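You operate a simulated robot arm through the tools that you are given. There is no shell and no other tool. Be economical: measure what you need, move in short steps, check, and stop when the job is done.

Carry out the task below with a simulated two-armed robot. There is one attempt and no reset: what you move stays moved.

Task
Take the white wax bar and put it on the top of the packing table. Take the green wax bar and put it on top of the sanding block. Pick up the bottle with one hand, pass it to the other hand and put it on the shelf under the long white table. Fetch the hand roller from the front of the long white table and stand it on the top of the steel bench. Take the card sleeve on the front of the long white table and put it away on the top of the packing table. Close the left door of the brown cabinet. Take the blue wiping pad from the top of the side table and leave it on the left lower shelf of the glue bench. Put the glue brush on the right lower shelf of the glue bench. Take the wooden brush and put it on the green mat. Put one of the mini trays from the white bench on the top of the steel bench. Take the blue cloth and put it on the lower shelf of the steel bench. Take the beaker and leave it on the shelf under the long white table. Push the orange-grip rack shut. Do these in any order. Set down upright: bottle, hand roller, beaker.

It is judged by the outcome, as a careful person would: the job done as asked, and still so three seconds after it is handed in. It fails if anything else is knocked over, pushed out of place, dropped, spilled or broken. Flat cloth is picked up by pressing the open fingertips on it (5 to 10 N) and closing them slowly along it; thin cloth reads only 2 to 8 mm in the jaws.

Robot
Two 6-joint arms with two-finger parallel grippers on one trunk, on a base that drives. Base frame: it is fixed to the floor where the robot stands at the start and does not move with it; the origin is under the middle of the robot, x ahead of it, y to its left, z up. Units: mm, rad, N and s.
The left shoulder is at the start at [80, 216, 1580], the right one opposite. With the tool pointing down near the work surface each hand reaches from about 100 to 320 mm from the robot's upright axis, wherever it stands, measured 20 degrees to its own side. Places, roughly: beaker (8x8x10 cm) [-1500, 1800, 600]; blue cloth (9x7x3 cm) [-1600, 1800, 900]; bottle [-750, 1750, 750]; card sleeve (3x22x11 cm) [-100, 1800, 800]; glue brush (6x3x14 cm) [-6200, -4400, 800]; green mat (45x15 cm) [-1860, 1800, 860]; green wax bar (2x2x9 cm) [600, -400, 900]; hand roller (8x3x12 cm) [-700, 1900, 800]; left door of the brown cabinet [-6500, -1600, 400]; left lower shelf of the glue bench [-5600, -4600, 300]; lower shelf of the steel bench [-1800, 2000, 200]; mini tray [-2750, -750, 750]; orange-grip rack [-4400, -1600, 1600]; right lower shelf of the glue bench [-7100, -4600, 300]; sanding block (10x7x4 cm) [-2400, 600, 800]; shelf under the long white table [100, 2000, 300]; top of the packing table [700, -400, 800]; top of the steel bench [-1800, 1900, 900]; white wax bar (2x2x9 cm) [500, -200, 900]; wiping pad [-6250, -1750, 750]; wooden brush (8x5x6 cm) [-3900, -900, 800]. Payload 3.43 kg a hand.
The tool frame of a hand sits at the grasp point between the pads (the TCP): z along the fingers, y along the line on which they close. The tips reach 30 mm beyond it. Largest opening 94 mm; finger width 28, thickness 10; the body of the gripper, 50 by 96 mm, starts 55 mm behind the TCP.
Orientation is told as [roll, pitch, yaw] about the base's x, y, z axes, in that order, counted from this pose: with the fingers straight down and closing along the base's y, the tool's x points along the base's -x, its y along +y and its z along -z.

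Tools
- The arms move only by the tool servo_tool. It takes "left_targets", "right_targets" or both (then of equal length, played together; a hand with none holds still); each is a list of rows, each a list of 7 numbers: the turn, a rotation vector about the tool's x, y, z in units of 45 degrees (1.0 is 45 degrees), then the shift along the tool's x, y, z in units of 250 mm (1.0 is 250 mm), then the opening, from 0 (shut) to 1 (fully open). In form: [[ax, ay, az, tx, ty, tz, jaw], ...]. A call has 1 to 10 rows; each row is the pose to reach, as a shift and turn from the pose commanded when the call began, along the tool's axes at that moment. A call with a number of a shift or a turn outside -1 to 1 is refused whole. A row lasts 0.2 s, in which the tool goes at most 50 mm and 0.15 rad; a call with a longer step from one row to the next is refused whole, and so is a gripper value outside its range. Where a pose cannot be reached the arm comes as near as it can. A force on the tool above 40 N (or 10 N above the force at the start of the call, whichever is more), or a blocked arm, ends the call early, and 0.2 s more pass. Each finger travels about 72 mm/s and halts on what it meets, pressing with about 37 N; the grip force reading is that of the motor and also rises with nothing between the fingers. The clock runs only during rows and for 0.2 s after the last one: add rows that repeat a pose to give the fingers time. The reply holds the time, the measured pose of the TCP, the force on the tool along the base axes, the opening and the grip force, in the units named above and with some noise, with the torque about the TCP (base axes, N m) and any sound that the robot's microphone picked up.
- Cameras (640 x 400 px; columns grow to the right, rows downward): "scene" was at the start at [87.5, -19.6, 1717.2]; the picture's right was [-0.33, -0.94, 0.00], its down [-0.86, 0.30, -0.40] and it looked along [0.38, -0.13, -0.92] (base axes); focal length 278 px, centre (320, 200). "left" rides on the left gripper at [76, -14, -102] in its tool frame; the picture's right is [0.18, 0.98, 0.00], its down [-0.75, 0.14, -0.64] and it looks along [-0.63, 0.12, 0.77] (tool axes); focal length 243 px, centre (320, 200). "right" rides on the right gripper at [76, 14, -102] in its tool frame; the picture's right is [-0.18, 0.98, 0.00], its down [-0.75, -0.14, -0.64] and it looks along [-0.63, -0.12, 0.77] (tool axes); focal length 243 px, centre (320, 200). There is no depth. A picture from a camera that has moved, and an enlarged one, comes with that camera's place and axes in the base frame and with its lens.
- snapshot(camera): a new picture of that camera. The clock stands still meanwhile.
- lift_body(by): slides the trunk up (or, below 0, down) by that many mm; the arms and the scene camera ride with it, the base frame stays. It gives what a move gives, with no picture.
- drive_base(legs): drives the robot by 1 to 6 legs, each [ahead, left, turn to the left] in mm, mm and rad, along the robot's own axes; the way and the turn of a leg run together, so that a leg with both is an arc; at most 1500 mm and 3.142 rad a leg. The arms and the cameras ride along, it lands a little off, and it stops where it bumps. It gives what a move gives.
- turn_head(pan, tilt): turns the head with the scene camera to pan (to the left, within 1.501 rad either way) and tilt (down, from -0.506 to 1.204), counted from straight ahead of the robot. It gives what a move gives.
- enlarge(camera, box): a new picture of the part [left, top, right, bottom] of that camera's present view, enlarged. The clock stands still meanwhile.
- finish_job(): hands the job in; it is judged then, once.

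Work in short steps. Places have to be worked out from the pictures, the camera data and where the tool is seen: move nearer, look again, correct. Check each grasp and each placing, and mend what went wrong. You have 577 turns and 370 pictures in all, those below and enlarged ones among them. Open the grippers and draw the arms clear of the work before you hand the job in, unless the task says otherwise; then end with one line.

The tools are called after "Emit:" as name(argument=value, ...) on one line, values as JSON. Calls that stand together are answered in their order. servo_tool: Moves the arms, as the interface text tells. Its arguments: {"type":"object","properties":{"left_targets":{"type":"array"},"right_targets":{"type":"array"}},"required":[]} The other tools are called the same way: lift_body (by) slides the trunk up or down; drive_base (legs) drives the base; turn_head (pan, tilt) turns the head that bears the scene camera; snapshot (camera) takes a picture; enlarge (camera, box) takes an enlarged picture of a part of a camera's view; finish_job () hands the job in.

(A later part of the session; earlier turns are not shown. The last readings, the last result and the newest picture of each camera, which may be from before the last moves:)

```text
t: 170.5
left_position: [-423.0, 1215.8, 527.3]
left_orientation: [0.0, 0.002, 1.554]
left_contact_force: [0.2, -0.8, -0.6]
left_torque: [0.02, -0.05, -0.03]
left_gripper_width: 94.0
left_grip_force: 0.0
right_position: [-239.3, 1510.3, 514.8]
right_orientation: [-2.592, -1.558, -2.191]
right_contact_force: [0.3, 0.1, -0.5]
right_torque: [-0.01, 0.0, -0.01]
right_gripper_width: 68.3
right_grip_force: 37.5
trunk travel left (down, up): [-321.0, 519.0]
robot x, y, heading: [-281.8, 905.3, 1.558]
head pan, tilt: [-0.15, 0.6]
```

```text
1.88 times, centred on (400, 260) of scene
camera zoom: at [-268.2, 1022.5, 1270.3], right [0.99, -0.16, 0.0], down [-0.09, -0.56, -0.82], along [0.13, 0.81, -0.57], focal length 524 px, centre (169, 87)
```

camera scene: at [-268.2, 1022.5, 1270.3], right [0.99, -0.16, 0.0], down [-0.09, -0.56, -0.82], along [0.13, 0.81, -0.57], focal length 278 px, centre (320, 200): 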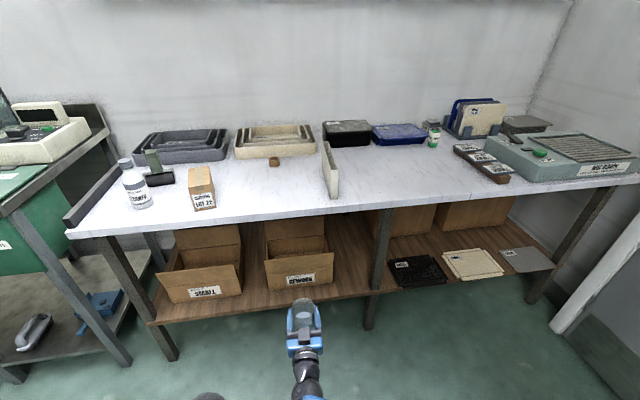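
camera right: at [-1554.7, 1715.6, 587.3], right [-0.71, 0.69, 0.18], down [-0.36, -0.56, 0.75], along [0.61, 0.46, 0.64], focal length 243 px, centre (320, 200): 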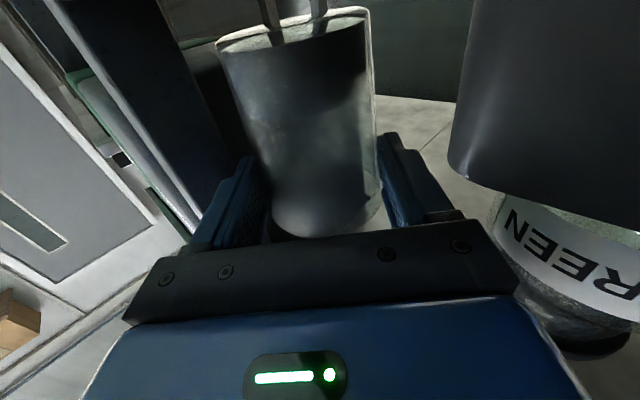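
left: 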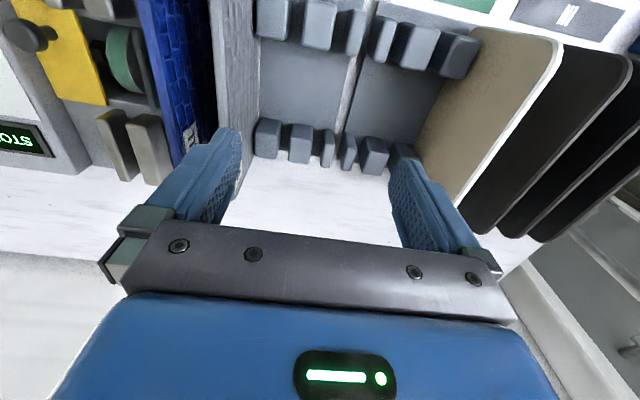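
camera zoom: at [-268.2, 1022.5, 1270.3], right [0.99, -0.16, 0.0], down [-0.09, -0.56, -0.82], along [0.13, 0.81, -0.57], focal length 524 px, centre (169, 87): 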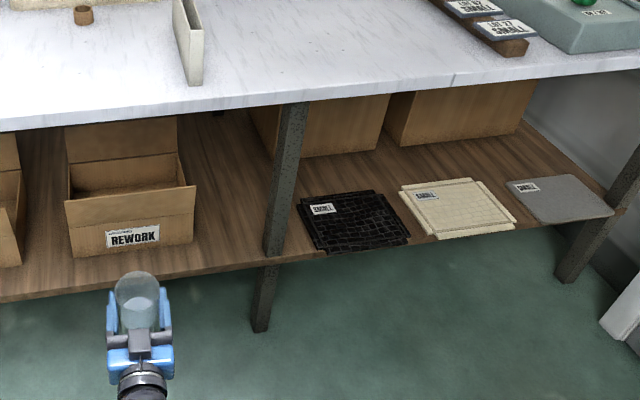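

The gap between the REWORK box and the middle leg (x ≈ -80…+45) is free and deep. I straighten the hand's yaw, shift the robot 225 mm right, and lower the trunk while raising the hand relatively to gain reach.

Emit:
servo_tool(right_targets=[[-0.07, 0, 0, -0.1, 0, 0, 0.5], [-0.07, 0, 0, -0.2, 0, 0, 0.5], [-0.07, 0, 0, -0.3, 0, 0, 0.5], [-0.07, 0, 0, -0.4, 0, 0, 0.5], [-0.07, 0, 0, -0.5, 0, 0, 0.5], [-0.07, 0, 0, -0.5, 0, 0, 0.5]])

Emit:
drive_base(legs=[[0, -225, 0.012]])

Emit:
lift_body(by=-200)

Emit:
snapshot(camera="right")

Emit:
snapshot(camera="scene")

```text
t: 171.9
left_position: [-421.7, 1215.1, 527.9]
left_orientation: [0.001, 0.003, 1.554]
left_contact_force: [0.1, -0.6, -0.1]
left_torque: [0.0, -0.02, 0.01]
left_gripper_width: 93.9
left_grip_force: 0.1
right_position: [-238.6, 1508.9, 640.6]
right_orientation: [-2.489, -1.559, -2.24]
right_contact_force: [0.4, -0.5, -1.0]
right_torque: [-0.06, -0.02, -0.04]
right_gripper_width: 68.2
right_grip_force: 36.1
trunk travel left (down, up): [-321.0, 519.0]
robot x, y, heading: [-286.1, 902.4, 1.556]
head pan, tilt: [-0.15, 0.6]
```

```text
t: 173.6
left_position: [-198.3, 1212.8, 527.6]
left_orientation: [0.001, 0.003, 1.562]
left_contact_force: [-0.9, -1.0, 0.3]
left_torque: [0.02, -0.03, 0.0]
left_gripper_width: 94.0
left_grip_force: 0.1
right_position: [-18.5, 1507.2, 641.6]
right_orientation: [-2.589, -1.558, -2.13]
right_contact_force: [0.2, 0.2, -0.3]
right_torque: [0.01, -0.04, -0.03]
right_gripper_width: 68.5
right_grip_force: 37.6
trunk travel left (down, up): [-321.0, 519.0]
robot x, y, heading: [-59.3, 902.3, 1.573]
head pan, tilt: [-0.15, 0.6]
```

```text
t: 175.8
left_position: [-200.0, 1212.6, 327.8]
left_orientation: [0.0, 0.001, 1.562]
left_contact_force: [0.3, -0.1, 0.2]
left_torque: [-0.02, 0.02, -0.02]
left_gripper_width: 94.0
left_grip_force: 0.0
right_position: [-18.1, 1508.4, 440.9]
right_orientation: [-2.541, -1.558, -2.178]
right_contact_force: [0.0, 0.4, -1.4]
right_torque: [-0.01, -0.01, -0.02]
right_gripper_width: 68.1
right_grip_force: 37.3
trunk travel left (down, up): [-121.0, 719.0]
robot x, y, heading: [-58.5, 903.8, 1.57]
head pan, tilt: [-0.15, 0.6]
```

```text
294 pictures are left
camera right: at [-33.9, 1406.7, 363.3], right [-0.98, 0.0, 0.18], down [0.13, -0.65, 0.75], along [0.12, 0.76, 0.64], focal length 243 px, centre (320, 200)
```

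right: 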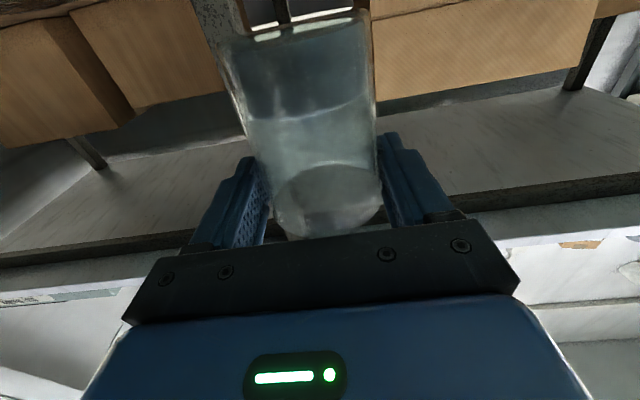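

```text
293 pictures are left
camera scene: at [-43.8, 1020.8, 1070.3], right [0.99, -0.15, 0.0], down [-0.09, -0.56, -0.82], along [0.13, 0.82, -0.57], focal length 278 px, centre (320, 200)
```

scene: 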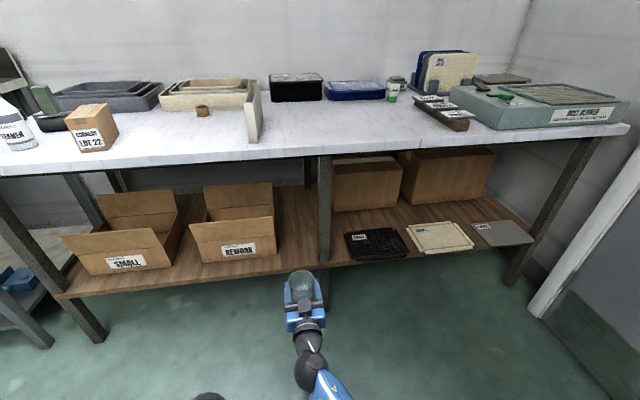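

Gap is x -90…+50, shelf ≈ z 280 with front edge y ≈ 1730. Because the camera hangs below the hand, I'll set the beaker near the front at about (-30,1800). Lower 45 mm, shift 12 mm left and drive in 285 mm.

Emit:
servo_tool(right_targets=[[0, 0, 0, 0, 0.048, 0, 0.5], [0, 0, 0, 0, 0.048, 0, 0.5]])

Emit:
lift_body(by=-40)

Emit:
drive_base(legs=[[285, 0, 0]])

Emit:
snapshot(camera="right")

Emit:
snapshot(camera="scene")

```text
t: 176.4
left_position: [-200.2, 1211.8, 327.4]
left_orientation: [0.002, 0.002, 1.563]
left_contact_force: [-0.2, 0.0, -0.1]
left_torque: [0.0, 0.02, 0.01]
left_gripper_width: 93.6
left_grip_force: 0.1
right_position: [-30.6, 1507.6, 440.6]
right_orientation: [-2.489, -1.558, -2.227]
right_contact_force: [0.5, 0.1, -0.8]
right_torque: [-0.03, -0.03, 0.0]
right_gripper_width: 68.2
right_grip_force: 37.2
trunk travel left (down, up): [-121.0, 719.0]
robot x, y, heading: [-56.5, 905.1, 1.567]
head pan, tilt: [-0.15, 0.6]
```

```text
t: 177.2
left_position: [-201.1, 1212.2, 289.0]
left_orientation: [0.001, 0.002, 1.561]
left_contact_force: [0.2, 0.8, -0.4]
left_torque: [0.01, 0.03, 0.0]
left_gripper_width: 94.2
left_grip_force: 0.0
right_position: [-30.7, 1507.9, 400.3]
right_orientation: [-2.542, -1.56, -2.179]
right_contact_force: [-0.2, 0.4, -1.0]
right_torque: [-0.01, 0.01, 0.0]
right_gripper_width: 68.3
right_grip_force: 37.1
trunk travel left (down, up): [-81.0, 759.0]
robot x, y, heading: [-58.3, 899.1, 1.561]
head pan, tilt: [-0.15, 0.6]
```

```text
t: 179.2
left_position: [-197.5, 1498.3, 287.6]
left_orientation: [-0.001, 0.003, 1.557]
left_contact_force: [-0.5, 0.2, -0.2]
left_torque: [-0.03, 0.0, 0.01]
left_gripper_width: 93.9
left_grip_force: 0.1
right_position: [-27.1, 1794.0, 401.4]
right_orientation: [-2.497, -1.559, -2.225]
right_contact_force: [-0.3, 0.6, -1.1]
right_torque: [-0.04, 0.0, -0.02]
right_gripper_width: 67.7
right_grip_force: 37.3
trunk travel left (down, up): [-81.0, 759.0]
robot x, y, heading: [-58.2, 1188.3, 1.566]
head pan, tilt: [-0.15, 0.6]
```

```text
292 pictures are left
camera right: at [-42.9, 1691.8, 322.5], right [-0.98, 0.01, 0.18], down [0.13, -0.65, 0.75], along [0.12, 0.76, 0.64], focal length 243 px, centre (320, 200)
```

right: 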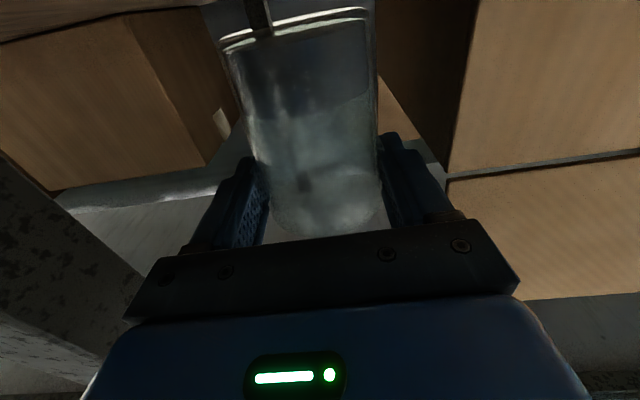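

```text
291 pictures are left
camera scene: at [-41.9, 1306.1, 1030.2], right [0.99, -0.16, 0.0], down [-0.09, -0.56, -0.82], along [0.13, 0.81, -0.57], focal length 278 px, centre (320, 200)
```

scene: 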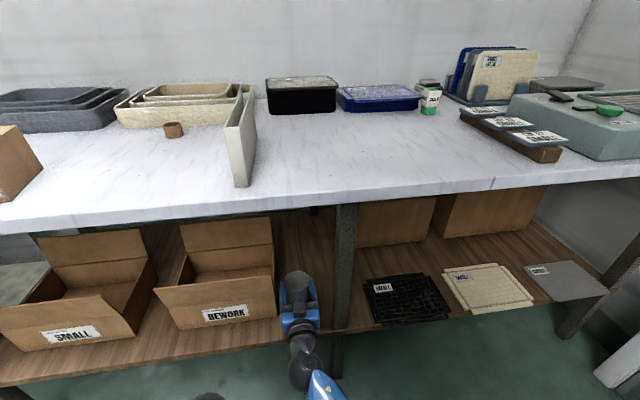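

Inside the gap nicely. Lower 40 mm, then creep.

Emit:
lift_body(by=-40)

Emit:
servo_tool(right_targets=[[0, 0, 0, 0.016, 0, 0, 0.5], [0, 0, 0, 0.032, 0, 0, 0.5], [0, 0, 0, 0.048, 0, 0, 0.5], [0, 0, 0, 0.064, 0, 0, 0.5], [0, 0, 0, 0.08, 0, 0, 0.5]])

```text
t: 180.0
left_position: [-196.7, 1496.8, 249.2]
left_orientation: [0.001, -0.001, 1.56]
left_contact_force: [-1.7, 8.5, -2.7]
left_torque: [-0.09, 0.16, 0.53]
left_gripper_width: 93.6
left_grip_force: 0.0
right_position: [-28.8, 1793.6, 367.8]
right_orientation: [-2.937, -1.547, -1.784]
right_contact_force: [0.2, 5.0, 29.6]
right_torque: [0.71, 0.02, -0.01]
right_gripper_width: 68.6
right_grip_force: 37.3
trunk travel left (down, up): [-41.0, 799.0]
robot x, y, heading: [-55.8, 1188.8, 1.562]
head pan, tilt: [-0.15, 0.6]
```

```text
t: 181.2
left_position: [-197.0, 1496.5, 249.6]
left_orientation: [0.0, -0.002, 1.563]
left_contact_force: [-0.4, 14.4, -0.9]
left_torque: [-0.2, 0.09, 0.94]
left_gripper_width: 93.2
left_grip_force: 0.0
right_position: [-28.8, 1792.4, 344.6]
right_orientation: [-2.838, -1.553, -1.884]
right_contact_force: [1.7, -8.3, 27.3]
right_torque: [0.2, 0.0, -0.06]
right_gripper_width: 65.5
right_grip_force: 36.9
trunk travel left (down, up): [-41.0, 799.0]
robot x, y, heading: [-56.6, 1188.0, 1.565]
head pan, tilt: [-0.15, 0.6]
```

The beaker is resting on the shelf (the fingers slid down it a bit). I relax upward slightly and open.

Emit:
servo_tool(right_targets=[[0, 0, 0, -0.02, 0, 0, 0.5], [0, 0, 0, -0.03, 0, 0, 0.6], [0, 0, 0, -0.03, 0, 0, 0.74], [0, 0, 0, -0.03, 0, 0, 0.8], [0, 0, 0, -0.03, 0, 0, 0.85], [0, 0, 0, -0.03, 0, 0, 0.85]])

Emit:
snapshot(camera="right")

Emit:
enlarge(camera="scene", box=[200, 200, 420, 340])

```text
t: 182.6
left_position: [-196.8, 1497.8, 247.7]
left_orientation: [0.0, 0.002, 1.559]
left_contact_force: [-1.0, 12.5, 0.6]
left_torque: [-0.15, -0.01, 0.79]
left_gripper_width: 93.8
left_grip_force: 0.0
right_position: [-27.6, 1793.5, 346.8]
right_orientation: [-2.483, -1.559, -2.24]
right_contact_force: [0.4, -0.1, -0.2]
right_torque: [0.01, -0.01, -0.01]
right_gripper_width: 79.9
right_grip_force: 0.1
trunk travel left (down, up): [-41.0, 799.0]
robot x, y, heading: [-57.6, 1187.5, 1.564]
head pan, tilt: [-0.15, 0.6]
```

```text
290 pictures are left
camera right: at [-42.5, 1692.0, 269.6], right [-0.98, 0.01, 0.18], down [0.13, -0.65, 0.75], along [0.12, 0.76, 0.64], focal length 243 px, centre (320, 200)
```

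right: 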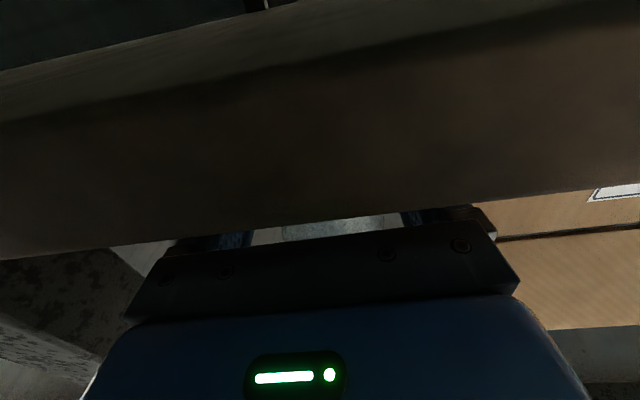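

```text
2.86 times, centred on (310, 270) of scene
camera zoom: at [-41.9, 1305.9, 990.2], right [0.99, -0.16, 0.0], down [-0.09, -0.56, -0.82], along [0.13, 0.81, -0.57], focal length 795 px, centre (349, 0)
```

zoom: 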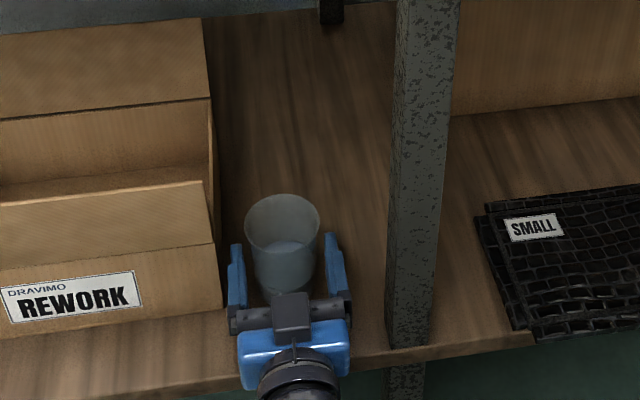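

Beaker stands upright on the shelf. Back straight out.

Emit:
drive_base(legs=[[-200, 0, 0]])

Emit:
lift_body(by=150)

Emit:
enlarge(camera="scene", box=[220, 170, 480, 330])

```text
t: 184.2
left_position: [-198.4, 1300.7, 248.7]
left_orientation: [0.0, 0.003, 1.559]
left_contact_force: [-0.2, 11.8, -1.8]
left_torque: [-0.06, 0.13, 0.68]
left_gripper_width: 93.8
left_grip_force: 0.1
right_position: [-28.9, 1595.7, 348.2]
right_orientation: [-2.502, -1.558, -2.219]
right_contact_force: [0.5, -0.3, 0.2]
right_torque: [-0.02, 0.0, -0.01]
right_gripper_width: 79.8
right_grip_force: 0.1
trunk travel left (down, up): [-41.0, 799.0]
robot x, y, heading: [-59.0, 992.8, 1.562]
head pan, tilt: [-0.15, 0.6]
```

```text
t: 186.0
left_position: [-199.5, 1299.6, 398.4]
left_orientation: [0.0, 0.002, 1.559]
left_contact_force: [0.6, -0.6, -0.2]
left_torque: [0.03, -0.01, -0.01]
left_gripper_width: 93.8
left_grip_force: 0.0
right_position: [-30.0, 1596.3, 497.1]
right_orientation: [-2.511, -1.559, -2.21]
right_contact_force: [-0.2, 0.0, -0.1]
right_torque: [0.03, 0.02, -0.03]
right_gripper_width: 79.9
right_grip_force: 0.0
trunk travel left (down, up): [-191.0, 649.0]
robot x, y, heading: [-60.5, 992.8, 1.564]
head pan, tilt: [-0.15, 0.6]
```

```text
2.46 times, centred on (350, 250) of scene
camera zoom: at [-43.3, 1108.0, 1140.2], right [0.99, -0.16, 0.0], down [-0.09, -0.56, -0.82], along [0.13, 0.81, -0.57], focal length 685 px, centre (246, 77)
```

zoom: 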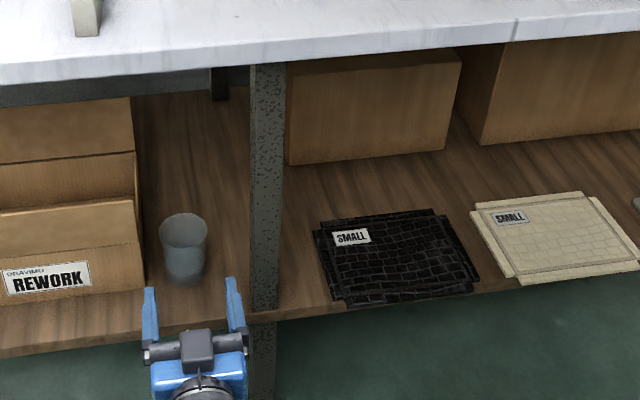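

Beaker done. Next the bottle: I back off, raise the trunk, and move left to bring the left hand in front of it.

Emit:
drive_base(legs=[[-120, 0, 0.006], [0, 560, 0]])

Emit:
lift_body(by=400)

Emit:
lift_body(by=240)

Emit:
turn_head(pan=0.1, tilt=0.8)

Emit:
snapshot(camera="scene")

```text
t: 190.0
left_position: [-755.0, 1177.0, 399.0]
left_orientation: [0.0, 0.003, 1.565]
left_contact_force: [0.0, -0.2, -0.2]
left_torque: [0.0, -0.01, -0.01]
left_gripper_width: 94.1
left_grip_force: 0.1
right_position: [-586.8, 1474.5, 498.4]
right_orientation: [-2.487, -1.557, -2.229]
right_contact_force: [0.0, -0.1, 0.4]
right_torque: [-0.01, 0.01, 0.02]
right_gripper_width: 80.1
right_grip_force: 0.2
trunk travel left (down, up): [-191.0, 649.0]
robot x, y, heading: [-611.5, 869.5, 1.572]
head pan, tilt: [-0.15, 0.6]
```

```text
t: 193.8
left_position: [-754.7, 1178.2, 798.7]
left_orientation: [-0.002, 0.002, 1.567]
left_contact_force: [-0.5, -0.3, 0.8]
left_torque: [0.04, 0.02, 0.02]
left_gripper_width: 93.9
left_grip_force: 0.0
right_position: [-588.1, 1474.2, 897.3]
right_orientation: [-2.51, -1.557, -2.205]
right_contact_force: [0.8, 0.2, 0.3]
right_torque: [0.01, 0.0, 0.0]
right_gripper_width: 80.0
right_grip_force: 0.1
trunk travel left (down, up): [-591.0, 249.0]
robot x, y, heading: [-608.9, 872.7, 1.568]
head pan, tilt: [-0.15, 0.6]
```

```text
t: 196.3
left_position: [-755.3, 1178.4, 1039.0]
left_orientation: [0.0, 0.0, 1.564]
left_contact_force: [0.0, -0.2, 0.8]
left_torque: [-0.03, -0.01, 0.01]
left_gripper_width: 94.1
left_grip_force: 0.0
right_position: [-587.7, 1474.5, 1138.1]
right_orientation: [-2.506, -1.558, -2.208]
right_contact_force: [-0.5, 1.0, 0.6]
right_torque: [0.03, 0.0, 0.0]
right_gripper_width: 80.0
right_grip_force: 0.0
trunk travel left (down, up): [-831.0, 9.0]
robot x, y, heading: [-613.3, 869.2, 1.572]
head pan, tilt: [-0.15, 0.6]
```

```text
t: 197.1
left_position: [-755.0, 1178.3, 1038.1]
left_orientation: [0.0, 0.002, 1.566]
left_contact_force: [1.6, -0.1, -0.4]
left_torque: [-0.01, 0.01, 0.0]
left_gripper_width: 94.2
left_grip_force: 0.1
right_position: [-586.7, 1474.3, 1137.6]
right_orientation: [-2.507, -1.557, -2.207]
right_contact_force: [-0.7, -0.1, 0.0]
right_torque: [0.0, 0.0, 0.01]
right_gripper_width: 80.0
right_grip_force: 0.1
trunk travel left (down, up): [-831.0, 9.0]
robot x, y, heading: [-615.9, 865.0, 1.571]
head pan, tilt: [0.099, 0.799]
```

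```text
287 pictures are left
camera scene: at [-619.4, 980.0, 1763.4], right [1.0, 0.1, 0.0], down [0.07, -0.71, -0.7], along [-0.07, 0.69, -0.72], focal length 278 px, centre (320, 200)
```

scene: 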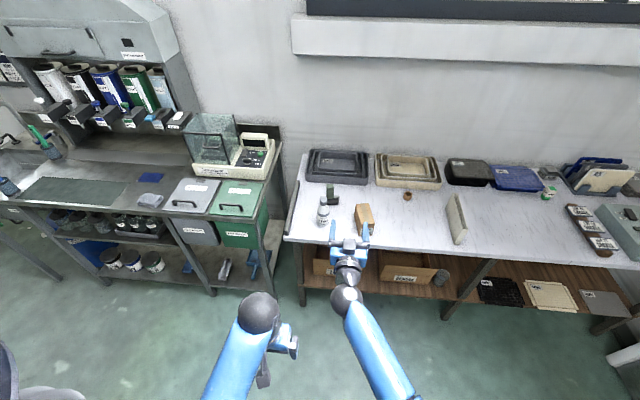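

Emit:
enlarge(camera="scene", box=[280, 150, 480, 270])

```text
3.20 times, centred on (380, 210) of scene
camera zoom: at [-619.4, 980.0, 1763.4], right [1.0, 0.1, 0.0], down [0.07, -0.71, -0.7], along [-0.07, 0.69, -0.72], focal length 890 px, centre (128, 168)
```

zoom: 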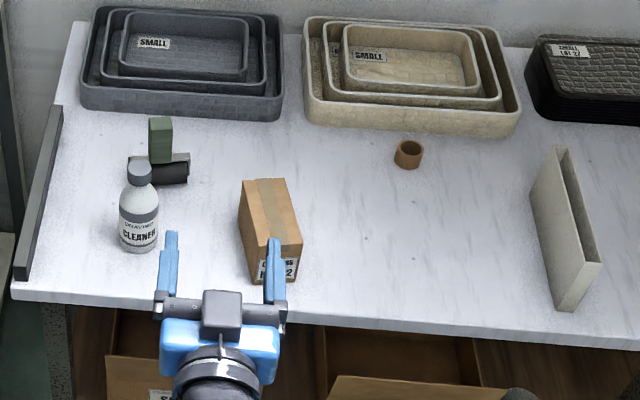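

Bottle: base ≈ (-686,1769), top z ≈ 950, ~50 mm wide. I move the right hand aside to the right, then drive 240 mm ahead.

Emit:
servo_tool(right_targets=[[0, 0, 0, 0, -0.18, 0, 0.85], [0, 0, 0, 0, -0.36, 0, 0.85], [0, 0, 0, 0, -0.54, 0, 0.85], [0, 0, 0, 0, -0.72, 0, 0.85], [0, 0, 0, 0, -0.72, 0, 0.85]], left_targets=[[0, 0, 0, 0, 0, 0, 0.9], [0, 0, 0, 0, 0, 0, 0.8], [0, 0, 0, 0, 0, 0, 0.7], [0, 0, 0, 0, 0, 0, 0.65], [0, 0, 0, 0, 0, 0, 0.65]])

Emit:
drive_base(legs=[[240, 0, 0]])

Emit:
snapshot(camera="left")

Emit:
snapshot(camera="scene")

```text
t: 198.3
left_position: [-755.5, 1177.0, 1038.6]
left_orientation: [0.001, 0.001, 1.566]
left_contact_force: [0.7, -0.4, 0.2]
left_torque: [0.0, 0.02, -0.02]
left_gripper_width: 61.1
left_grip_force: 0.1
right_position: [-406.7, 1474.5, 1140.3]
right_orientation: [-2.612, -1.557, -2.102]
right_contact_force: [0.5, 0.5, -0.2]
right_torque: [0.02, 0.0, 0.05]
right_gripper_width: 80.2
right_grip_force: 0.0
trunk travel left (down, up): [-831.0, 9.0]
robot x, y, heading: [-610.6, 870.5, 1.572]
head pan, tilt: [0.099, 0.799]
```

```text
t: 200.1
left_position: [-756.1, 1416.7, 1038.4]
left_orientation: [0.0, 0.0, 1.569]
left_contact_force: [0.7, 0.2, 0.0]
left_torque: [0.05, -0.01, 0.01]
left_gripper_width: 61.3
left_grip_force: 0.1
right_position: [-410.6, 1712.9, 1141.6]
right_orientation: [-2.664, -1.554, -2.048]
right_contact_force: [0.1, -0.5, 0.3]
right_torque: [0.0, -0.01, 0.0]
right_gripper_width: 79.9
right_grip_force: 0.0
trunk travel left (down, up): [-831.0, 9.0]
robot x, y, heading: [-612.4, 1114.0, 1.571]
head pan, tilt: [0.099, 0.799]
```

```text
285 pictures are left
camera left: at [-741.8, 1339.1, 1141.6], right [-0.98, -0.18, 0.0], down [-0.14, 0.75, 0.64], along [-0.12, 0.63, -0.77], focal length 243 px, centre (320, 200)
```

left: 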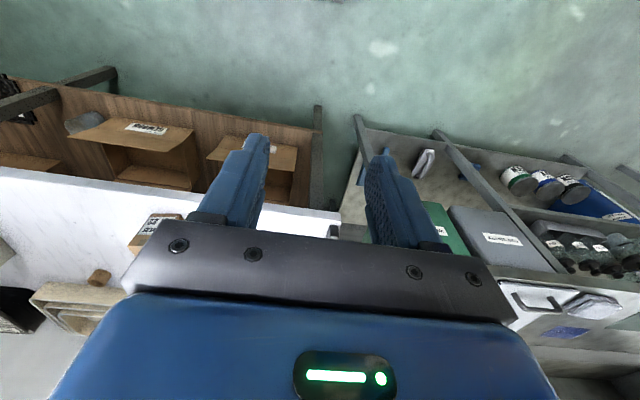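

```text
284 pictures are left
camera scene: at [-620.3, 1215.7, 1763.9], right [0.99, 0.1, 0.0], down [0.07, -0.71, -0.7], along [-0.07, 0.7, -0.71], focal length 278 px, centre (320, 200)
```

scene: 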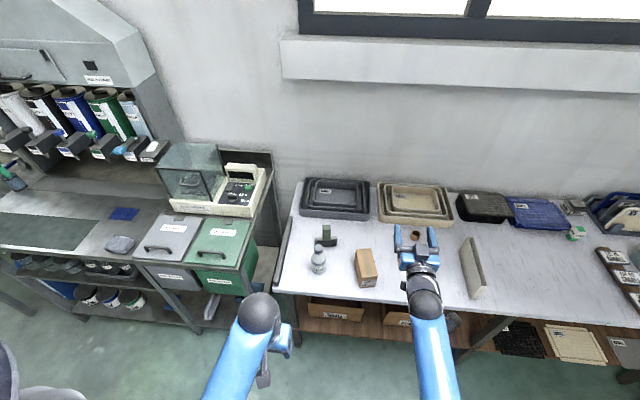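

Bottle confirmed at (-685,1771). Move the left hand toward it.

Emit:
servo_tool(left_targets=[[0, 0, 0, -0.16, -0.05, 0, 0.65], [0, 0, 0, -0.34, -0.1, 0, 0.65], [0, 0, 0, -0.52, -0.15, 0, 0.65], [0, 0, 0, -0.7, -0.2, 0, 0.65], [0, 0, 0, -0.88, -0.25, 0, 0.65], [0, 0, 0, -1.0, -0.284, 0, 0.65], [0, 0, 0, -1.0, -0.284, 0, 0.65]])

Emit:
snapshot(camera="left")

```text
t: 201.7
left_position: [-686.2, 1670.1, 1037.4]
left_orientation: [-0.001, 0.001, 1.57]
left_contact_force: [1.5, -0.5, 0.3]
left_torque: [0.02, 0.0, 0.01]
left_gripper_width: 61.2
left_grip_force: 0.1
left hand out of reach, approached as far as the arm can: row 1, 2
right_position: [-411.2, 1716.4, 1139.2]
right_orientation: [-2.512, -1.559, -2.2]
right_contact_force: [-0.1, -0.1, -0.2]
right_torque: [-0.02, 0.01, -0.01]
right_gripper_width: 79.8
right_grip_force: 0.2
trunk travel left (down, up): [-831.0, 9.0]
robot x, y, heading: [-613.0, 1109.9, 1.572]
head pan, tilt: [0.099, 0.799]
```

```text
283 pictures are left
camera left: at [-670.1, 1593.3, 1139.3], right [-0.98, -0.18, 0.0], down [-0.14, 0.75, 0.64], along [-0.12, 0.63, -0.77], focal length 243 px, centre (320, 200)
```

left: 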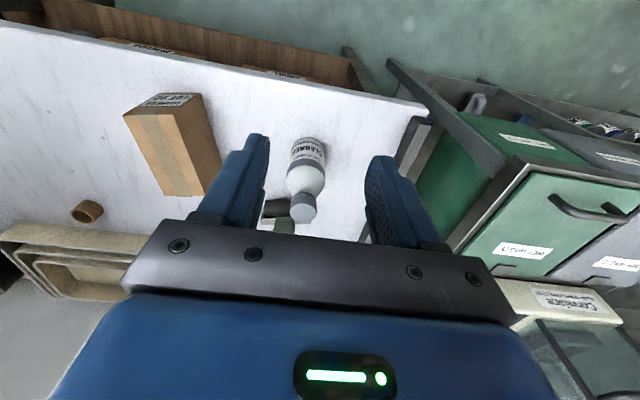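

Cap confirmed at (-685.5,1771,948). Move over it and lower.

Emit:
servo_tool(left_targets=[[0, 0, 0, -0.18, 0, 0, 0.65], [0, 0, 0, -0.36, 0, 0, 0.65], [0, 0, 0, -0.404, 0, 0, 0.65], [0, 0, 0, -0.404, 0, 0, 0.65]])

Emit:
lift_body(by=-60)

Emit:
snapshot(camera="left")

```text
t: 202.7
left_position: [-686.7, 1769.7, 1037.5]
left_orientation: [0.0, 0.0, 1.57]
left_contact_force: [0.4, -1.0, -0.1]
left_torque: [0.04, 0.03, 0.02]
left_gripper_width: 61.3
left_grip_force: 0.1
right_position: [-410.1, 1716.5, 1140.0]
right_orientation: [-2.552, -1.557, -2.159]
right_contact_force: [0.8, -0.7, 1.0]
right_torque: [0.0, -0.01, -0.01]
right_gripper_width: 79.9
right_grip_force: 0.0
trunk travel left (down, up): [-831.0, 9.0]
robot x, y, heading: [-612.0, 1110.5, 1.573]
head pan, tilt: [0.099, 0.799]
```

```text
t: 203.7
left_position: [-684.8, 1770.1, 976.9]
left_orientation: [-0.001, 0.001, 1.57]
left_contact_force: [-0.6, -0.7, 0.0]
left_torque: [0.0, 0.01, -0.01]
left_gripper_width: 61.0
left_grip_force: 0.1
right_position: [-411.0, 1716.8, 1080.9]
right_orientation: [-2.517, -1.556, -2.196]
right_contact_force: [-0.2, -0.2, -0.1]
right_torque: [-0.01, -0.02, 0.0]
right_gripper_width: 79.9
right_grip_force: 0.1
trunk travel left (down, up): [-771.0, 69.0]
robot x, y, heading: [-611.9, 1112.3, 1.574]
head pan, tilt: [0.099, 0.799]
```

```text
282 pictures are left
camera left: at [-670.6, 1693.6, 1079.8], right [-0.98, -0.18, 0.0], down [-0.14, 0.75, 0.64], along [-0.12, 0.63, -0.77], focal length 243 px, centre (320, 200)
```

left: 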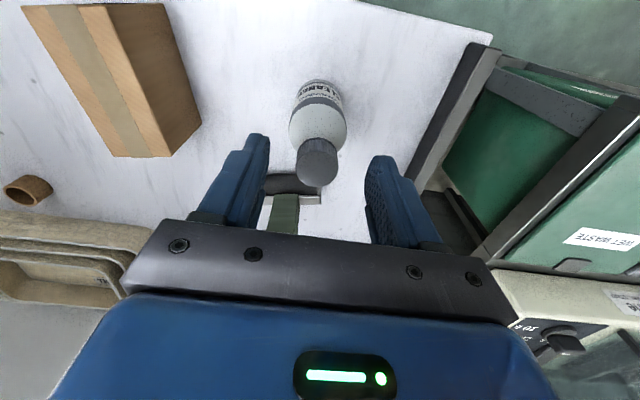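

Lower 35 mm and close on the cap.

Emit:
lift_body(by=-37)

Emit:
servo_tool(left_targets=[[0, 0, 0, 0, 0, 0, 0.5], [0, 0, 0, 0, 0, 0, 0.35], [0, 0, 0, 0, 0, 0, 0.2], [0, 0, 0, 0, 0, 0, 0.1], [0, 0, 0, 0, 0, 0, 0.1]])

Emit:
snapshot(camera="left")

```text
t: 204.5
left_position: [-685.5, 1769.0, 940.2]
left_orientation: [-0.001, 0.003, 1.569]
left_contact_force: [-0.2, 0.9, 0.6]
left_torque: [0.02, -0.02, 0.02]
left_gripper_width: 60.9
left_grip_force: 0.1
right_position: [-411.0, 1717.4, 1043.2]
right_orientation: [-2.528, -1.558, -2.181]
right_contact_force: [0.4, 0.3, -0.3]
right_torque: [-0.01, -0.02, -0.03]
right_gripper_width: 79.7
right_grip_force: 0.1
trunk travel left (down, up): [-734.0, 106.0]
robot x, y, heading: [-609.2, 1114.1, 1.57]
head pan, tilt: [0.099, 0.799]
```

```text
t: 205.7
left_position: [-684.7, 1769.3, 940.7]
left_orientation: [0.0, 0.002, 1.57]
left_contact_force: [-0.8, 0.8, 1.2]
left_torque: [-0.03, 0.02, 0.01]
left_gripper_width: 28.5
left_grip_force: 36.9
right_position: [-410.5, 1717.2, 1042.9]
right_orientation: [-2.501, -1.559, -2.207]
right_contact_force: [0.1, -0.2, -0.3]
right_torque: [-0.02, 0.01, -0.04]
right_gripper_width: 79.8
right_grip_force: 0.0
trunk travel left (down, up): [-734.0, 106.0]
robot x, y, heading: [-613.2, 1111.6, 1.569]
head pan, tilt: [0.099, 0.799]
```

```text
281 pictures are left
camera left: at [-670.8, 1693.6, 1042.6], right [-0.98, -0.18, 0.0], down [-0.14, 0.76, 0.64], along [-0.12, 0.63, -0.77], focal length 243 px, centre (320, 200)
```

left: 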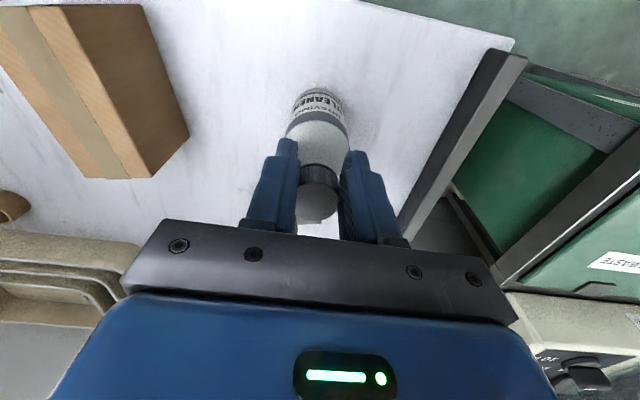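

Gripped the cap (28.5 mm). Lift 100 mm, and back away to open space.

Emit:
lift_body(by=100)

Emit:
drive_base(legs=[[-350, 0, 0]])

Emit:
servo_tool(right_targets=[[0, 0, 0, 0.18, 0, 0, 0.85], [0, 0, 0, 0.36, 0, 0, 0.85], [0, 0, 0, 0.54, 0, 0, 0.85], [0, 0, 0, 0.7, 0, -0.05, 0.85], [0, 0, 0, 0.74, 0.1, -0.1, 0.85], [0, 0, 0, 0.74, 0.27, -0.12, 0.85], [0, 0, 0, 0.74, 0.45, -0.12, 0.85], [0, 0, 0, 0.74, 0.62, -0.12, 0.85], [0, 0, 0, 0.74, 0.62, -0.12, 0.85]])

Emit:
turn_head(pan=0, tilt=1.0)

Emit:
snapshot(camera="scene")

```text
t: 207.0
left_position: [-685.4, 1769.1, 1039.7]
left_orientation: [0.0, 0.002, 1.569]
left_contact_force: [-0.5, 0.1, -1.0]
left_torque: [0.0, -0.03, 0.03]
left_gripper_width: 28.1
left_grip_force: 37.5
right_position: [-410.2, 1716.9, 1142.9]
right_orientation: [-2.493, -1.559, -2.218]
right_contact_force: [0.0, 0.4, -0.3]
right_torque: [0.01, 0.0, -0.01]
right_gripper_width: 80.0
right_grip_force: 0.1
trunk travel left (down, up): [-834.0, 6.0]
robot x, y, heading: [-615.4, 1112.2, 1.574]
head pan, tilt: [0.099, 0.799]
```

```text
t: 209.3
left_position: [-677.6, 1421.9, 1037.9]
left_orientation: [0.001, 0.005, 1.558]
left_contact_force: [-0.5, 0.4, -1.9]
left_torque: [-0.02, -0.03, 0.02]
left_gripper_width: 28.3
left_grip_force: 36.8
right_position: [-403.2, 1366.5, 1141.3]
right_orientation: [-2.339, -1.561, -2.383]
right_contact_force: [0.0, 0.1, 0.0]
right_torque: [0.05, -0.03, -0.01]
right_gripper_width: 80.2
right_grip_force: 0.0
trunk travel left (down, up): [-834.0, 6.0]
robot x, y, heading: [-618.1, 762.0, 1.563]
head pan, tilt: [0.099, 0.799]
```

```text
t: 211.3
left_position: [-679.1, 1419.5, 1040.3]
left_orientation: [-0.002, 0.0, 1.557]
left_contact_force: [-0.2, 0.4, -2.2]
left_torque: [-0.04, 0.05, -0.01]
left_gripper_width: 28.0
left_grip_force: 37.1
right_position: [-559.0, 1337.1, 954.6]
right_orientation: [-2.508, -1.561, -2.216]
right_contact_force: [0.1, -0.1, -0.9]
right_torque: [0.02, -0.01, 0.0]
right_gripper_width: 80.1
right_grip_force: 0.0
right hand out of reach, approached as far as the arm can: row 1, 2, 3, 4, 5
trunk travel left (down, up): [-834.0, 6.0]
robot x, y, heading: [-616.2, 756.8, 1.564]
head pan, tilt: [0.099, 0.799]
```

```text
t: 212.0
left_position: [-677.8, 1419.0, 1040.1]
left_orientation: [0.0, 0.003, 1.558]
left_contact_force: [-0.5, 0.4, -2.0]
left_torque: [-0.04, 0.05, -0.01]
left_gripper_width: 28.1
left_grip_force: 36.5
right_position: [-556.9, 1339.1, 955.6]
right_orientation: [-2.522, -1.559, -2.2]
right_contact_force: [0.3, -1.2, -1.1]
right_torque: [0.03, 0.0, 0.02]
right_gripper_width: 79.6
right_grip_force: 0.0
trunk travel left (down, up): [-834.0, 6.0]
robot x, y, heading: [-614.3, 759.7, 1.56]
head pan, tilt: [0.0, 1.0]
```

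```text
280 pictures are left
camera scene: at [-611.5, 860.9, 1751.3], right [1.0, -0.01, 0.0], down [-0.01, -0.84, -0.54], along [0.0, 0.54, -0.84], focal length 278 px, centre (320, 200)
```

scene: 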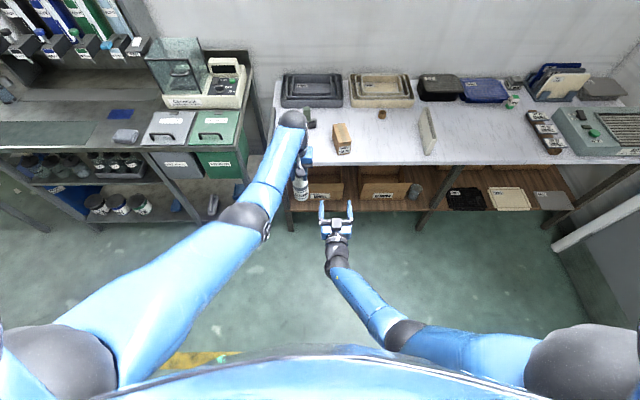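

Bottle hangs upright from the left hand; the right hand waits horizontally. I bring both onto the same line, then pull the bottle back into the right jaws.

Emit:
servo_tool(left_targets=[[0, 0, 0, 0, -0.1, 0, 0.1], [0, 0, 0, 0, -0.2, 0, 0.1], [0, 0, 0, 0, -0.3, 0, 0.1], [0, 0, 0, 0, -0.364, 0, 0.1], [0, 0, 0, 0, -0.364, 0, 0.1]], right_targets=[[0, 0, 0, 0, 0.04, 0, 0.85], [0, 0, 0, 0, 0.08, 0, 0.85], [0, 0, 0, 0, 0.12, 0, 0.85], [0, 0, 0, 0, 0.12, 0, 0.85], [0, 0, 0, 0, 0.12, 0, 0.85]])

Emit:
snapshot(camera="right")

Emit:
snapshot(camera="left")

```text
t: 213.2
left_position: [-585.6, 1418.2, 1039.8]
left_orientation: [0.0, 0.001, 1.557]
left_contact_force: [0.4, -0.5, -2.4]
left_torque: [-0.06, 0.02, 0.0]
left_gripper_width: 27.8
left_grip_force: 36.7
right_position: [-587.6, 1338.1, 956.2]
right_orientation: [-2.5, -1.558, -2.223]
right_contact_force: [1.1, -0.5, -0.4]
right_torque: [-0.01, 0.0, 0.01]
right_gripper_width: 79.8
right_grip_force: 0.0
trunk travel left (down, up): [-834.0, 6.0]
robot x, y, heading: [-616.7, 753.7, 1.562]
head pan, tilt: [0.0, 1.0]
```

```text
279 pictures are left
camera right: at [-602.3, 1237.2, 878.5], right [-0.98, 0.01, 0.18], down [0.13, -0.65, 0.75], along [0.12, 0.76, 0.64], focal length 243 px, centre (320, 200)
```

right: 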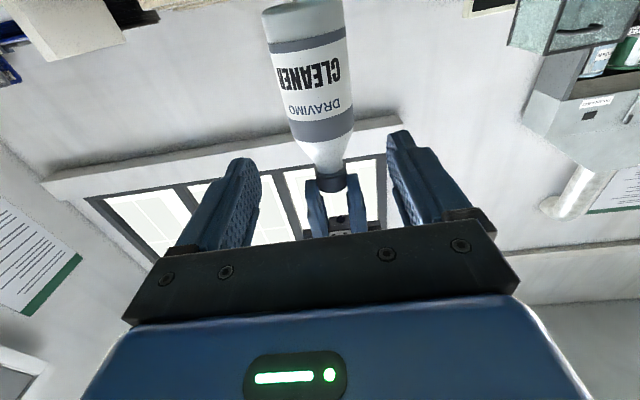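

```text
278 pictures are left
camera left: at [-572.7, 1342.3, 1142.4], right [-0.99, -0.17, 0.0], down [-0.13, 0.76, 0.64], along [-0.11, 0.63, -0.77], focal length 243 px, centre (320, 200)
```

left: 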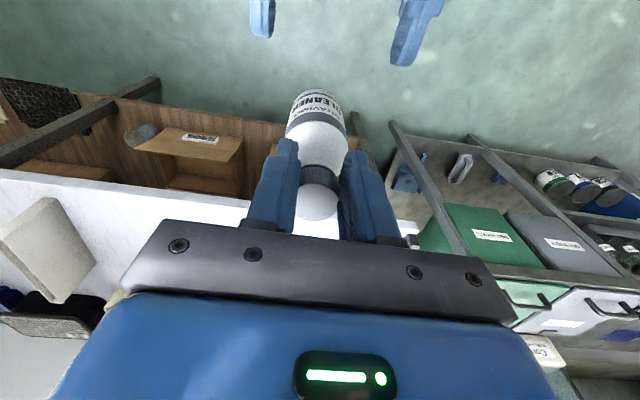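

Aligned. Pull the bottle back 80 mm into the right jaws.

Emit:
servo_tool(left_targets=[[0, 0, 0, 0.08, 0, 0, 0.1], [0, 0, 0, 0.16, 0, 0, 0.1], [0, 0, 0, 0.24, 0, 0, 0.1], [0, 0, 0, 0.31, 0, 0, 0.1], [0, 0, 0, 0.31, 0, 0, 0.1]])

Emit:
snapshot(camera="right")

Emit:
snapshot(camera="left")

```text
t: 214.4
left_position: [-587.6, 1339.7, 1041.1]
left_orientation: [0.0, 0.002, 1.558]
left_contact_force: [-0.3, -0.7, -3.0]
left_torque: [-0.11, -0.04, 0.02]
left_gripper_width: 27.5
left_grip_force: 36.5
right_position: [-587.2, 1338.4, 955.9]
right_orientation: [-2.503, -1.558, -2.219]
right_contact_force: [0.8, -0.7, 0.9]
right_torque: [-0.01, 0.0, 0.02]
right_gripper_width: 80.0
right_grip_force: 0.1
trunk travel left (down, up): [-834.0, 6.0]
robot x, y, heading: [-617.8, 761.2, 1.563]
head pan, tilt: [0.0, 1.0]
```

```text
277 pictures are left
camera right: at [-602.2, 1237.1, 878.5], right [-0.98, 0.01, 0.18], down [0.13, -0.65, 0.75], along [0.12, 0.76, 0.64], focal length 243 px, centre (320, 200)
```

right: 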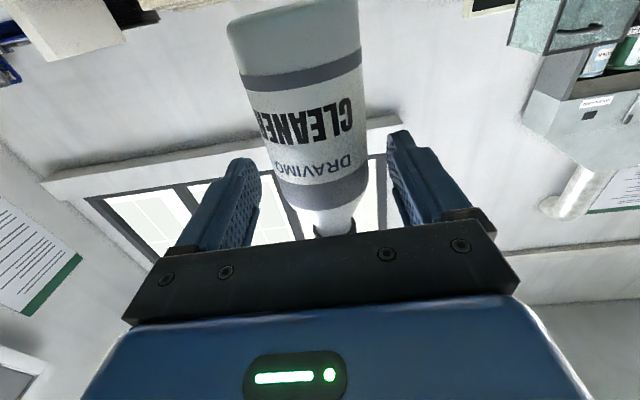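

```text
276 pictures are left
camera left: at [-573.9, 1263.2, 1142.9], right [-0.99, -0.17, 0.0], down [-0.13, 0.76, 0.64], along [-0.11, 0.63, -0.77], focal length 243 px, centre (320, 200)
```

left: 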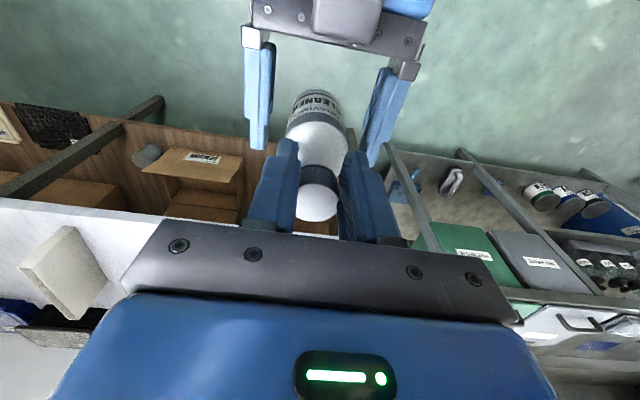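

The bottle sits between the right fingers. Close the right hand on its body.

Emit:
servo_tool(right_targets=[[0, 0, 0, 0, 0, 0, 0.7], [0, 0, 0, 0, 0, 0, 0.6], [0, 0, 0, 0, 0, 0, 0.5], [0, 0, 0, 0, 0, 0, 0.4], [0, 0, 0, 0, 0, 0, 0.35], [0, 0, 0, 0, 0, 0, 0.35]])

Emit:
servo_tool(left_targets=[[0, 0, 0, 0, 0, 0, 0.2], [0, 0, 0, 0, 0, 0, 0.35], [0, 0, 0, 0, 0, 0, 0.5], [0, 0, 0, 0, 0, 0, 0.6], [0, 0, 0, 0, 0, 0, 0.6]])

```text
t: 215.8
left_position: [-588.1, 1340.1, 1039.7]
left_orientation: [0.0, 0.002, 1.556]
left_contact_force: [5.9, -2.7, -1.1]
left_torque: [-0.11, -0.31, -0.1]
left_gripper_width: 27.6
left_grip_force: 36.8
right_position: [-586.6, 1338.8, 956.4]
right_orientation: [-2.472, -1.557, -2.249]
right_contact_force: [-7.5, 2.3, 0.1]
right_torque: [-0.17, -0.19, 0.1]
right_gripper_width: 52.2
right_grip_force: 37.1
trunk travel left (down, up): [-834.0, 6.0]
robot x, y, heading: [-616.3, 761.5, 1.56]
head pan, tilt: [0.0, 1.0]
```

```text
t: 217.0
left_position: [-588.9, 1340.6, 1041.7]
left_orientation: [0.002, 0.0, 1.558]
left_contact_force: [-0.6, -0.1, 0.3]
left_torque: [0.03, -0.03, 0.02]
left_gripper_width: 56.5
left_grip_force: 0.0
right_position: [-587.9, 1338.0, 956.2]
right_orientation: [-2.493, -1.559, -2.23]
right_contact_force: [0.4, 0.4, -0.7]
right_torque: [-0.06, 0.01, 0.0]
right_gripper_width: 52.4
right_grip_force: 36.9
trunk travel left (down, up): [-834.0, 6.0]
robot x, y, heading: [-611.5, 761.9, 1.559]
head pan, tilt: [0.0, 1.0]
```

The right hand holds it. I lower the right hand clear of the left one.

Emit:
servo_tool(right_targets=[[0, 0, 0, 0.1, 0, 0, 0.35], [0, 0, 0, 0.2, 0, 0, 0.35], [0, 0, 0, 0.32, 0, 0, 0.35], [0, 0, 0, 0.32, 0, 0, 0.35]])

Emit:
snapshot(camera="left")

```text
t: 218.0
left_position: [-587.1, 1339.7, 1040.3]
left_orientation: [-0.001, 0.001, 1.558]
left_contact_force: [-0.8, -0.8, -0.2]
left_torque: [0.02, 0.01, 0.03]
left_gripper_width: 56.4
left_grip_force: 0.0
right_position: [-585.4, 1322.9, 911.2]
right_orientation: [-2.689, -1.56, -2.033]
right_contact_force: [0.5, -0.1, -0.3]
right_torque: [-0.05, 0.01, 0.07]
right_gripper_width: 52.3
right_grip_force: 37.1
right hand out of reach, approached as far as the arm can: row 2, 3, 4
trunk travel left (down, up): [-834.0, 6.0]
robot x, y, heading: [-610.4, 760.9, 1.564]
head pan, tilt: [0.0, 1.0]
```

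```text
275 pictures are left
camera left: at [-573.4, 1262.6, 1143.2], right [-0.99, -0.17, 0.0], down [-0.13, 0.76, 0.64], along [-0.11, 0.63, -0.77], focal length 243 px, centre (320, 200)
```

left: 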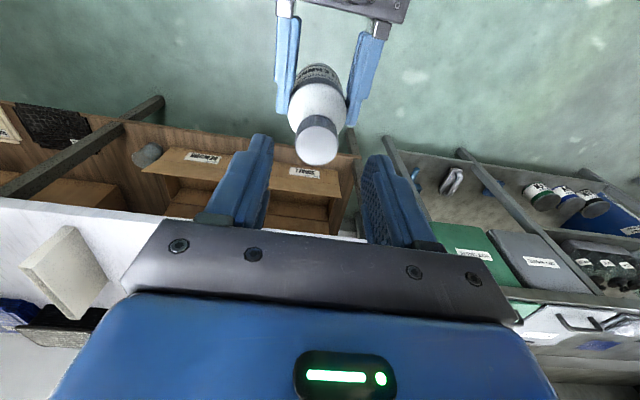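

Emit:
servo_tool(left_targets=[[0, 0, 0, 0, 0, -0.06, 0.8], [0, 0, 0, 0, 0, -0.12, 1], [0, 0, 0, 0, 0, -0.14, 1], [0, 0, 0, -0.15, 0, -0.14, 1], [0, 0, 0, -0.3, 0, -0.14, 1], [0, 0, 0, -0.3, 0.18, -0.14, 1], [0, 0, 0, -0.3, 0.36, -0.14, 1], [0, 0, 0, -0.3, 0.54, -0.14, 1], [0, 0, 0, -0.3, 0.6, -0.14, 1]])

Emit:
snapshot(camera="right")

```text
t: 220.0
left_position: [-739.7, 1419.4, 1074.8]
left_orientation: [-0.001, 0.004, 1.556]
left_contact_force: [-0.8, -0.1, -0.3]
left_torque: [-0.01, -0.02, 0.01]
left_gripper_width: 93.8
left_grip_force: 0.1
right_position: [-585.8, 1322.9, 910.2]
right_orientation: [-2.497, -1.559, -2.228]
right_contact_force: [-0.1, 0.4, -0.2]
right_torque: [-0.06, 0.03, -0.04]
right_gripper_width: 52.3
right_grip_force: 37.4
trunk travel left (down, up): [-834.0, 6.0]
robot x, y, heading: [-616.3, 762.1, 1.563]
head pan, tilt: [0.0, 1.0]
```

```text
274 pictures are left
camera right: at [-601.5, 1222.3, 832.7], right [-0.98, 0.01, 0.18], down [0.13, -0.65, 0.75], along [0.12, 0.76, 0.64], focal length 243 px, centre (320, 200)
```

right: 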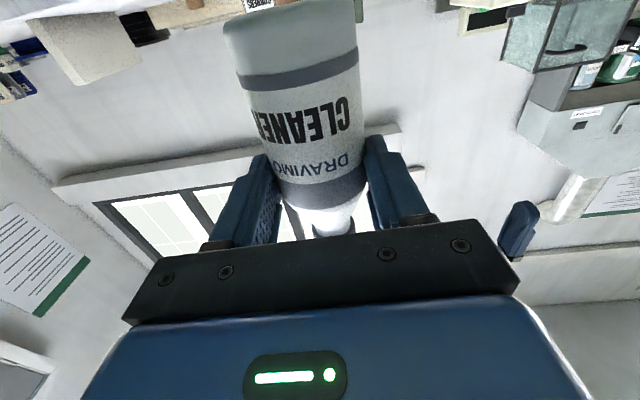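

Handover succeeded. I retract the left hand, then shift the robot right toward the shelf spot right of the middle leg.

Emit:
servo_tool(left_targets=[[0, 0, 0, 0.18, 0, 0, 1], [0, 0, 0, 0.36, 0, 0, 1], [0, 0, 0, 0.54, 0, 0, 1], [0, 0, 0, 0.72, 0, 0, 1], [0, 0, 0, 0.9, 0, 0, 1], [0, 0, 0, 1.0, 0, 0, 1]])

Emit:
servo_tool(left_targets=[[0, 0, 0, 0.18, 0.05, 0.05, 1], [0, 0, 0, 0.34, 0.1, 0.1, 1], [0, 0, 0, 0.34, 0.1, 0.1, 1]])

Emit:
drive_base(legs=[[0, -736, 0.008]])

Emit:
lift_body(by=-400)

Emit:
servo_tool(right_targets=[[-0.03, 0, 0, -0.16, 0, 0, 0.35], [-0.06, 0, 0, -0.32, 0, 0, 0.35], [-0.09, 0, 0, -0.48, 0, 0, 0.35], [-0.1, 0, 0, -0.64, 0, 0, 0.35], [-0.1, 0, 0, -0.8, 0, 0, 0.35], [-0.1, 0, 0, -0.96, 0, 0, 0.35], [-0.1, 0, 0, -0.96, 0, 0, 0.35]])

```text
t: 221.4
left_position: [-739.3, 1169.1, 1038.2]
left_orientation: [-0.003, -0.003, 1.556]
left_contact_force: [-0.1, 0.4, 0.1]
left_torque: [-0.03, 0.02, -0.01]
left_gripper_width: 94.0
left_grip_force: 0.2
left hand out of reach, approached as far as the arm can: row 3, 4, 5, 6
right_position: [-586.6, 1322.5, 911.2]
right_orientation: [-2.549, -1.558, -2.176]
right_contact_force: [0.5, -0.4, 0.2]
right_torque: [-0.04, -0.02, 0.04]
right_gripper_width: 52.5
right_grip_force: 36.4
trunk travel left (down, up): [-834.0, 6.0]
robot x, y, heading: [-613.4, 760.9, 1.559]
head pan, tilt: [0.0, 1.0]
```

```text
t: 222.2
left_position: [-765.3, 1086.5, 1014.0]
left_orientation: [-0.001, 0.003, 1.556]
left_contact_force: [0.3, 0.4, 0.5]
left_torque: [-0.01, -0.02, 0.0]
left_gripper_width: 94.2
left_grip_force: 0.0
right_position: [-586.1, 1323.6, 909.9]
right_orientation: [-2.479, -1.56, -2.247]
right_contact_force: [0.0, -0.3, -0.5]
right_torque: [-0.05, 0.03, 0.02]
right_gripper_width: 52.4
right_grip_force: 36.4
trunk travel left (down, up): [-834.0, 6.0]
robot x, y, heading: [-614.4, 761.6, 1.56]
head pan, tilt: [0.0, 1.0]
```

```text
t: 226.2
left_position: [-23.4, 1079.7, 1013.3]
left_orientation: [-0.002, 0.002, 1.554]
left_contact_force: [-0.6, 0.8, 0.1]
left_torque: [-0.03, -0.01, 0.0]
left_gripper_width: 94.0
left_grip_force: 0.0
right_position: [156.8, 1317.0, 911.2]
right_orientation: [-2.436, -1.557, -2.29]
right_contact_force: [-0.2, 0.8, 0.3]
right_torque: [-0.05, 0.01, -0.02]
right_gripper_width: 52.3
right_grip_force: 36.7
trunk travel left (down, up): [-834.0, 6.0]
robot x, y, heading: [123.8, 749.5, 1.556]
head pan, tilt: [0.0, 1.0]
```

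```text
t: 230.1
left_position: [-23.1, 1077.2, 614.1]
left_orientation: [0.001, 0.001, 1.553]
left_contact_force: [-0.6, -0.2, 1.2]
left_torque: [0.0, 0.04, 0.05]
left_gripper_width: 94.1
left_grip_force: 0.2
right_position: [156.1, 1315.7, 511.1]
right_orientation: [-2.525, -1.559, -2.202]
right_contact_force: [-0.1, -0.5, -0.4]
right_torque: [-0.07, -0.01, 0.02]
right_gripper_width: 52.2
right_grip_force: 37.1
trunk travel left (down, up): [-434.0, 406.0]
robot x, y, heading: [129.1, 751.7, 1.563]
head pan, tilt: [0.0, 1.0]
```

```text
t: 231.7
left_position: [-22.6, 1078.4, 613.2]
left_orientation: [0.0, 0.002, 1.554]
left_contact_force: [-0.4, 0.7, 0.8]
left_torque: [-0.01, 0.01, -0.01]
left_gripper_width: 94.2
left_grip_force: 0.1
right_position: [155.4, 1315.5, 750.1]
right_orientation: [-2.41, -1.558, -2.238]
right_contact_force: [-0.9, 0.7, 0.3]
right_torque: [-0.08, -0.02, 0.02]
right_gripper_width: 52.1
right_grip_force: 37.0
trunk travel left (down, up): [-434.0, 406.0]
robot x, y, heading: [126.5, 753.1, 1.558]
head pan, tilt: [0.0, 1.0]
```

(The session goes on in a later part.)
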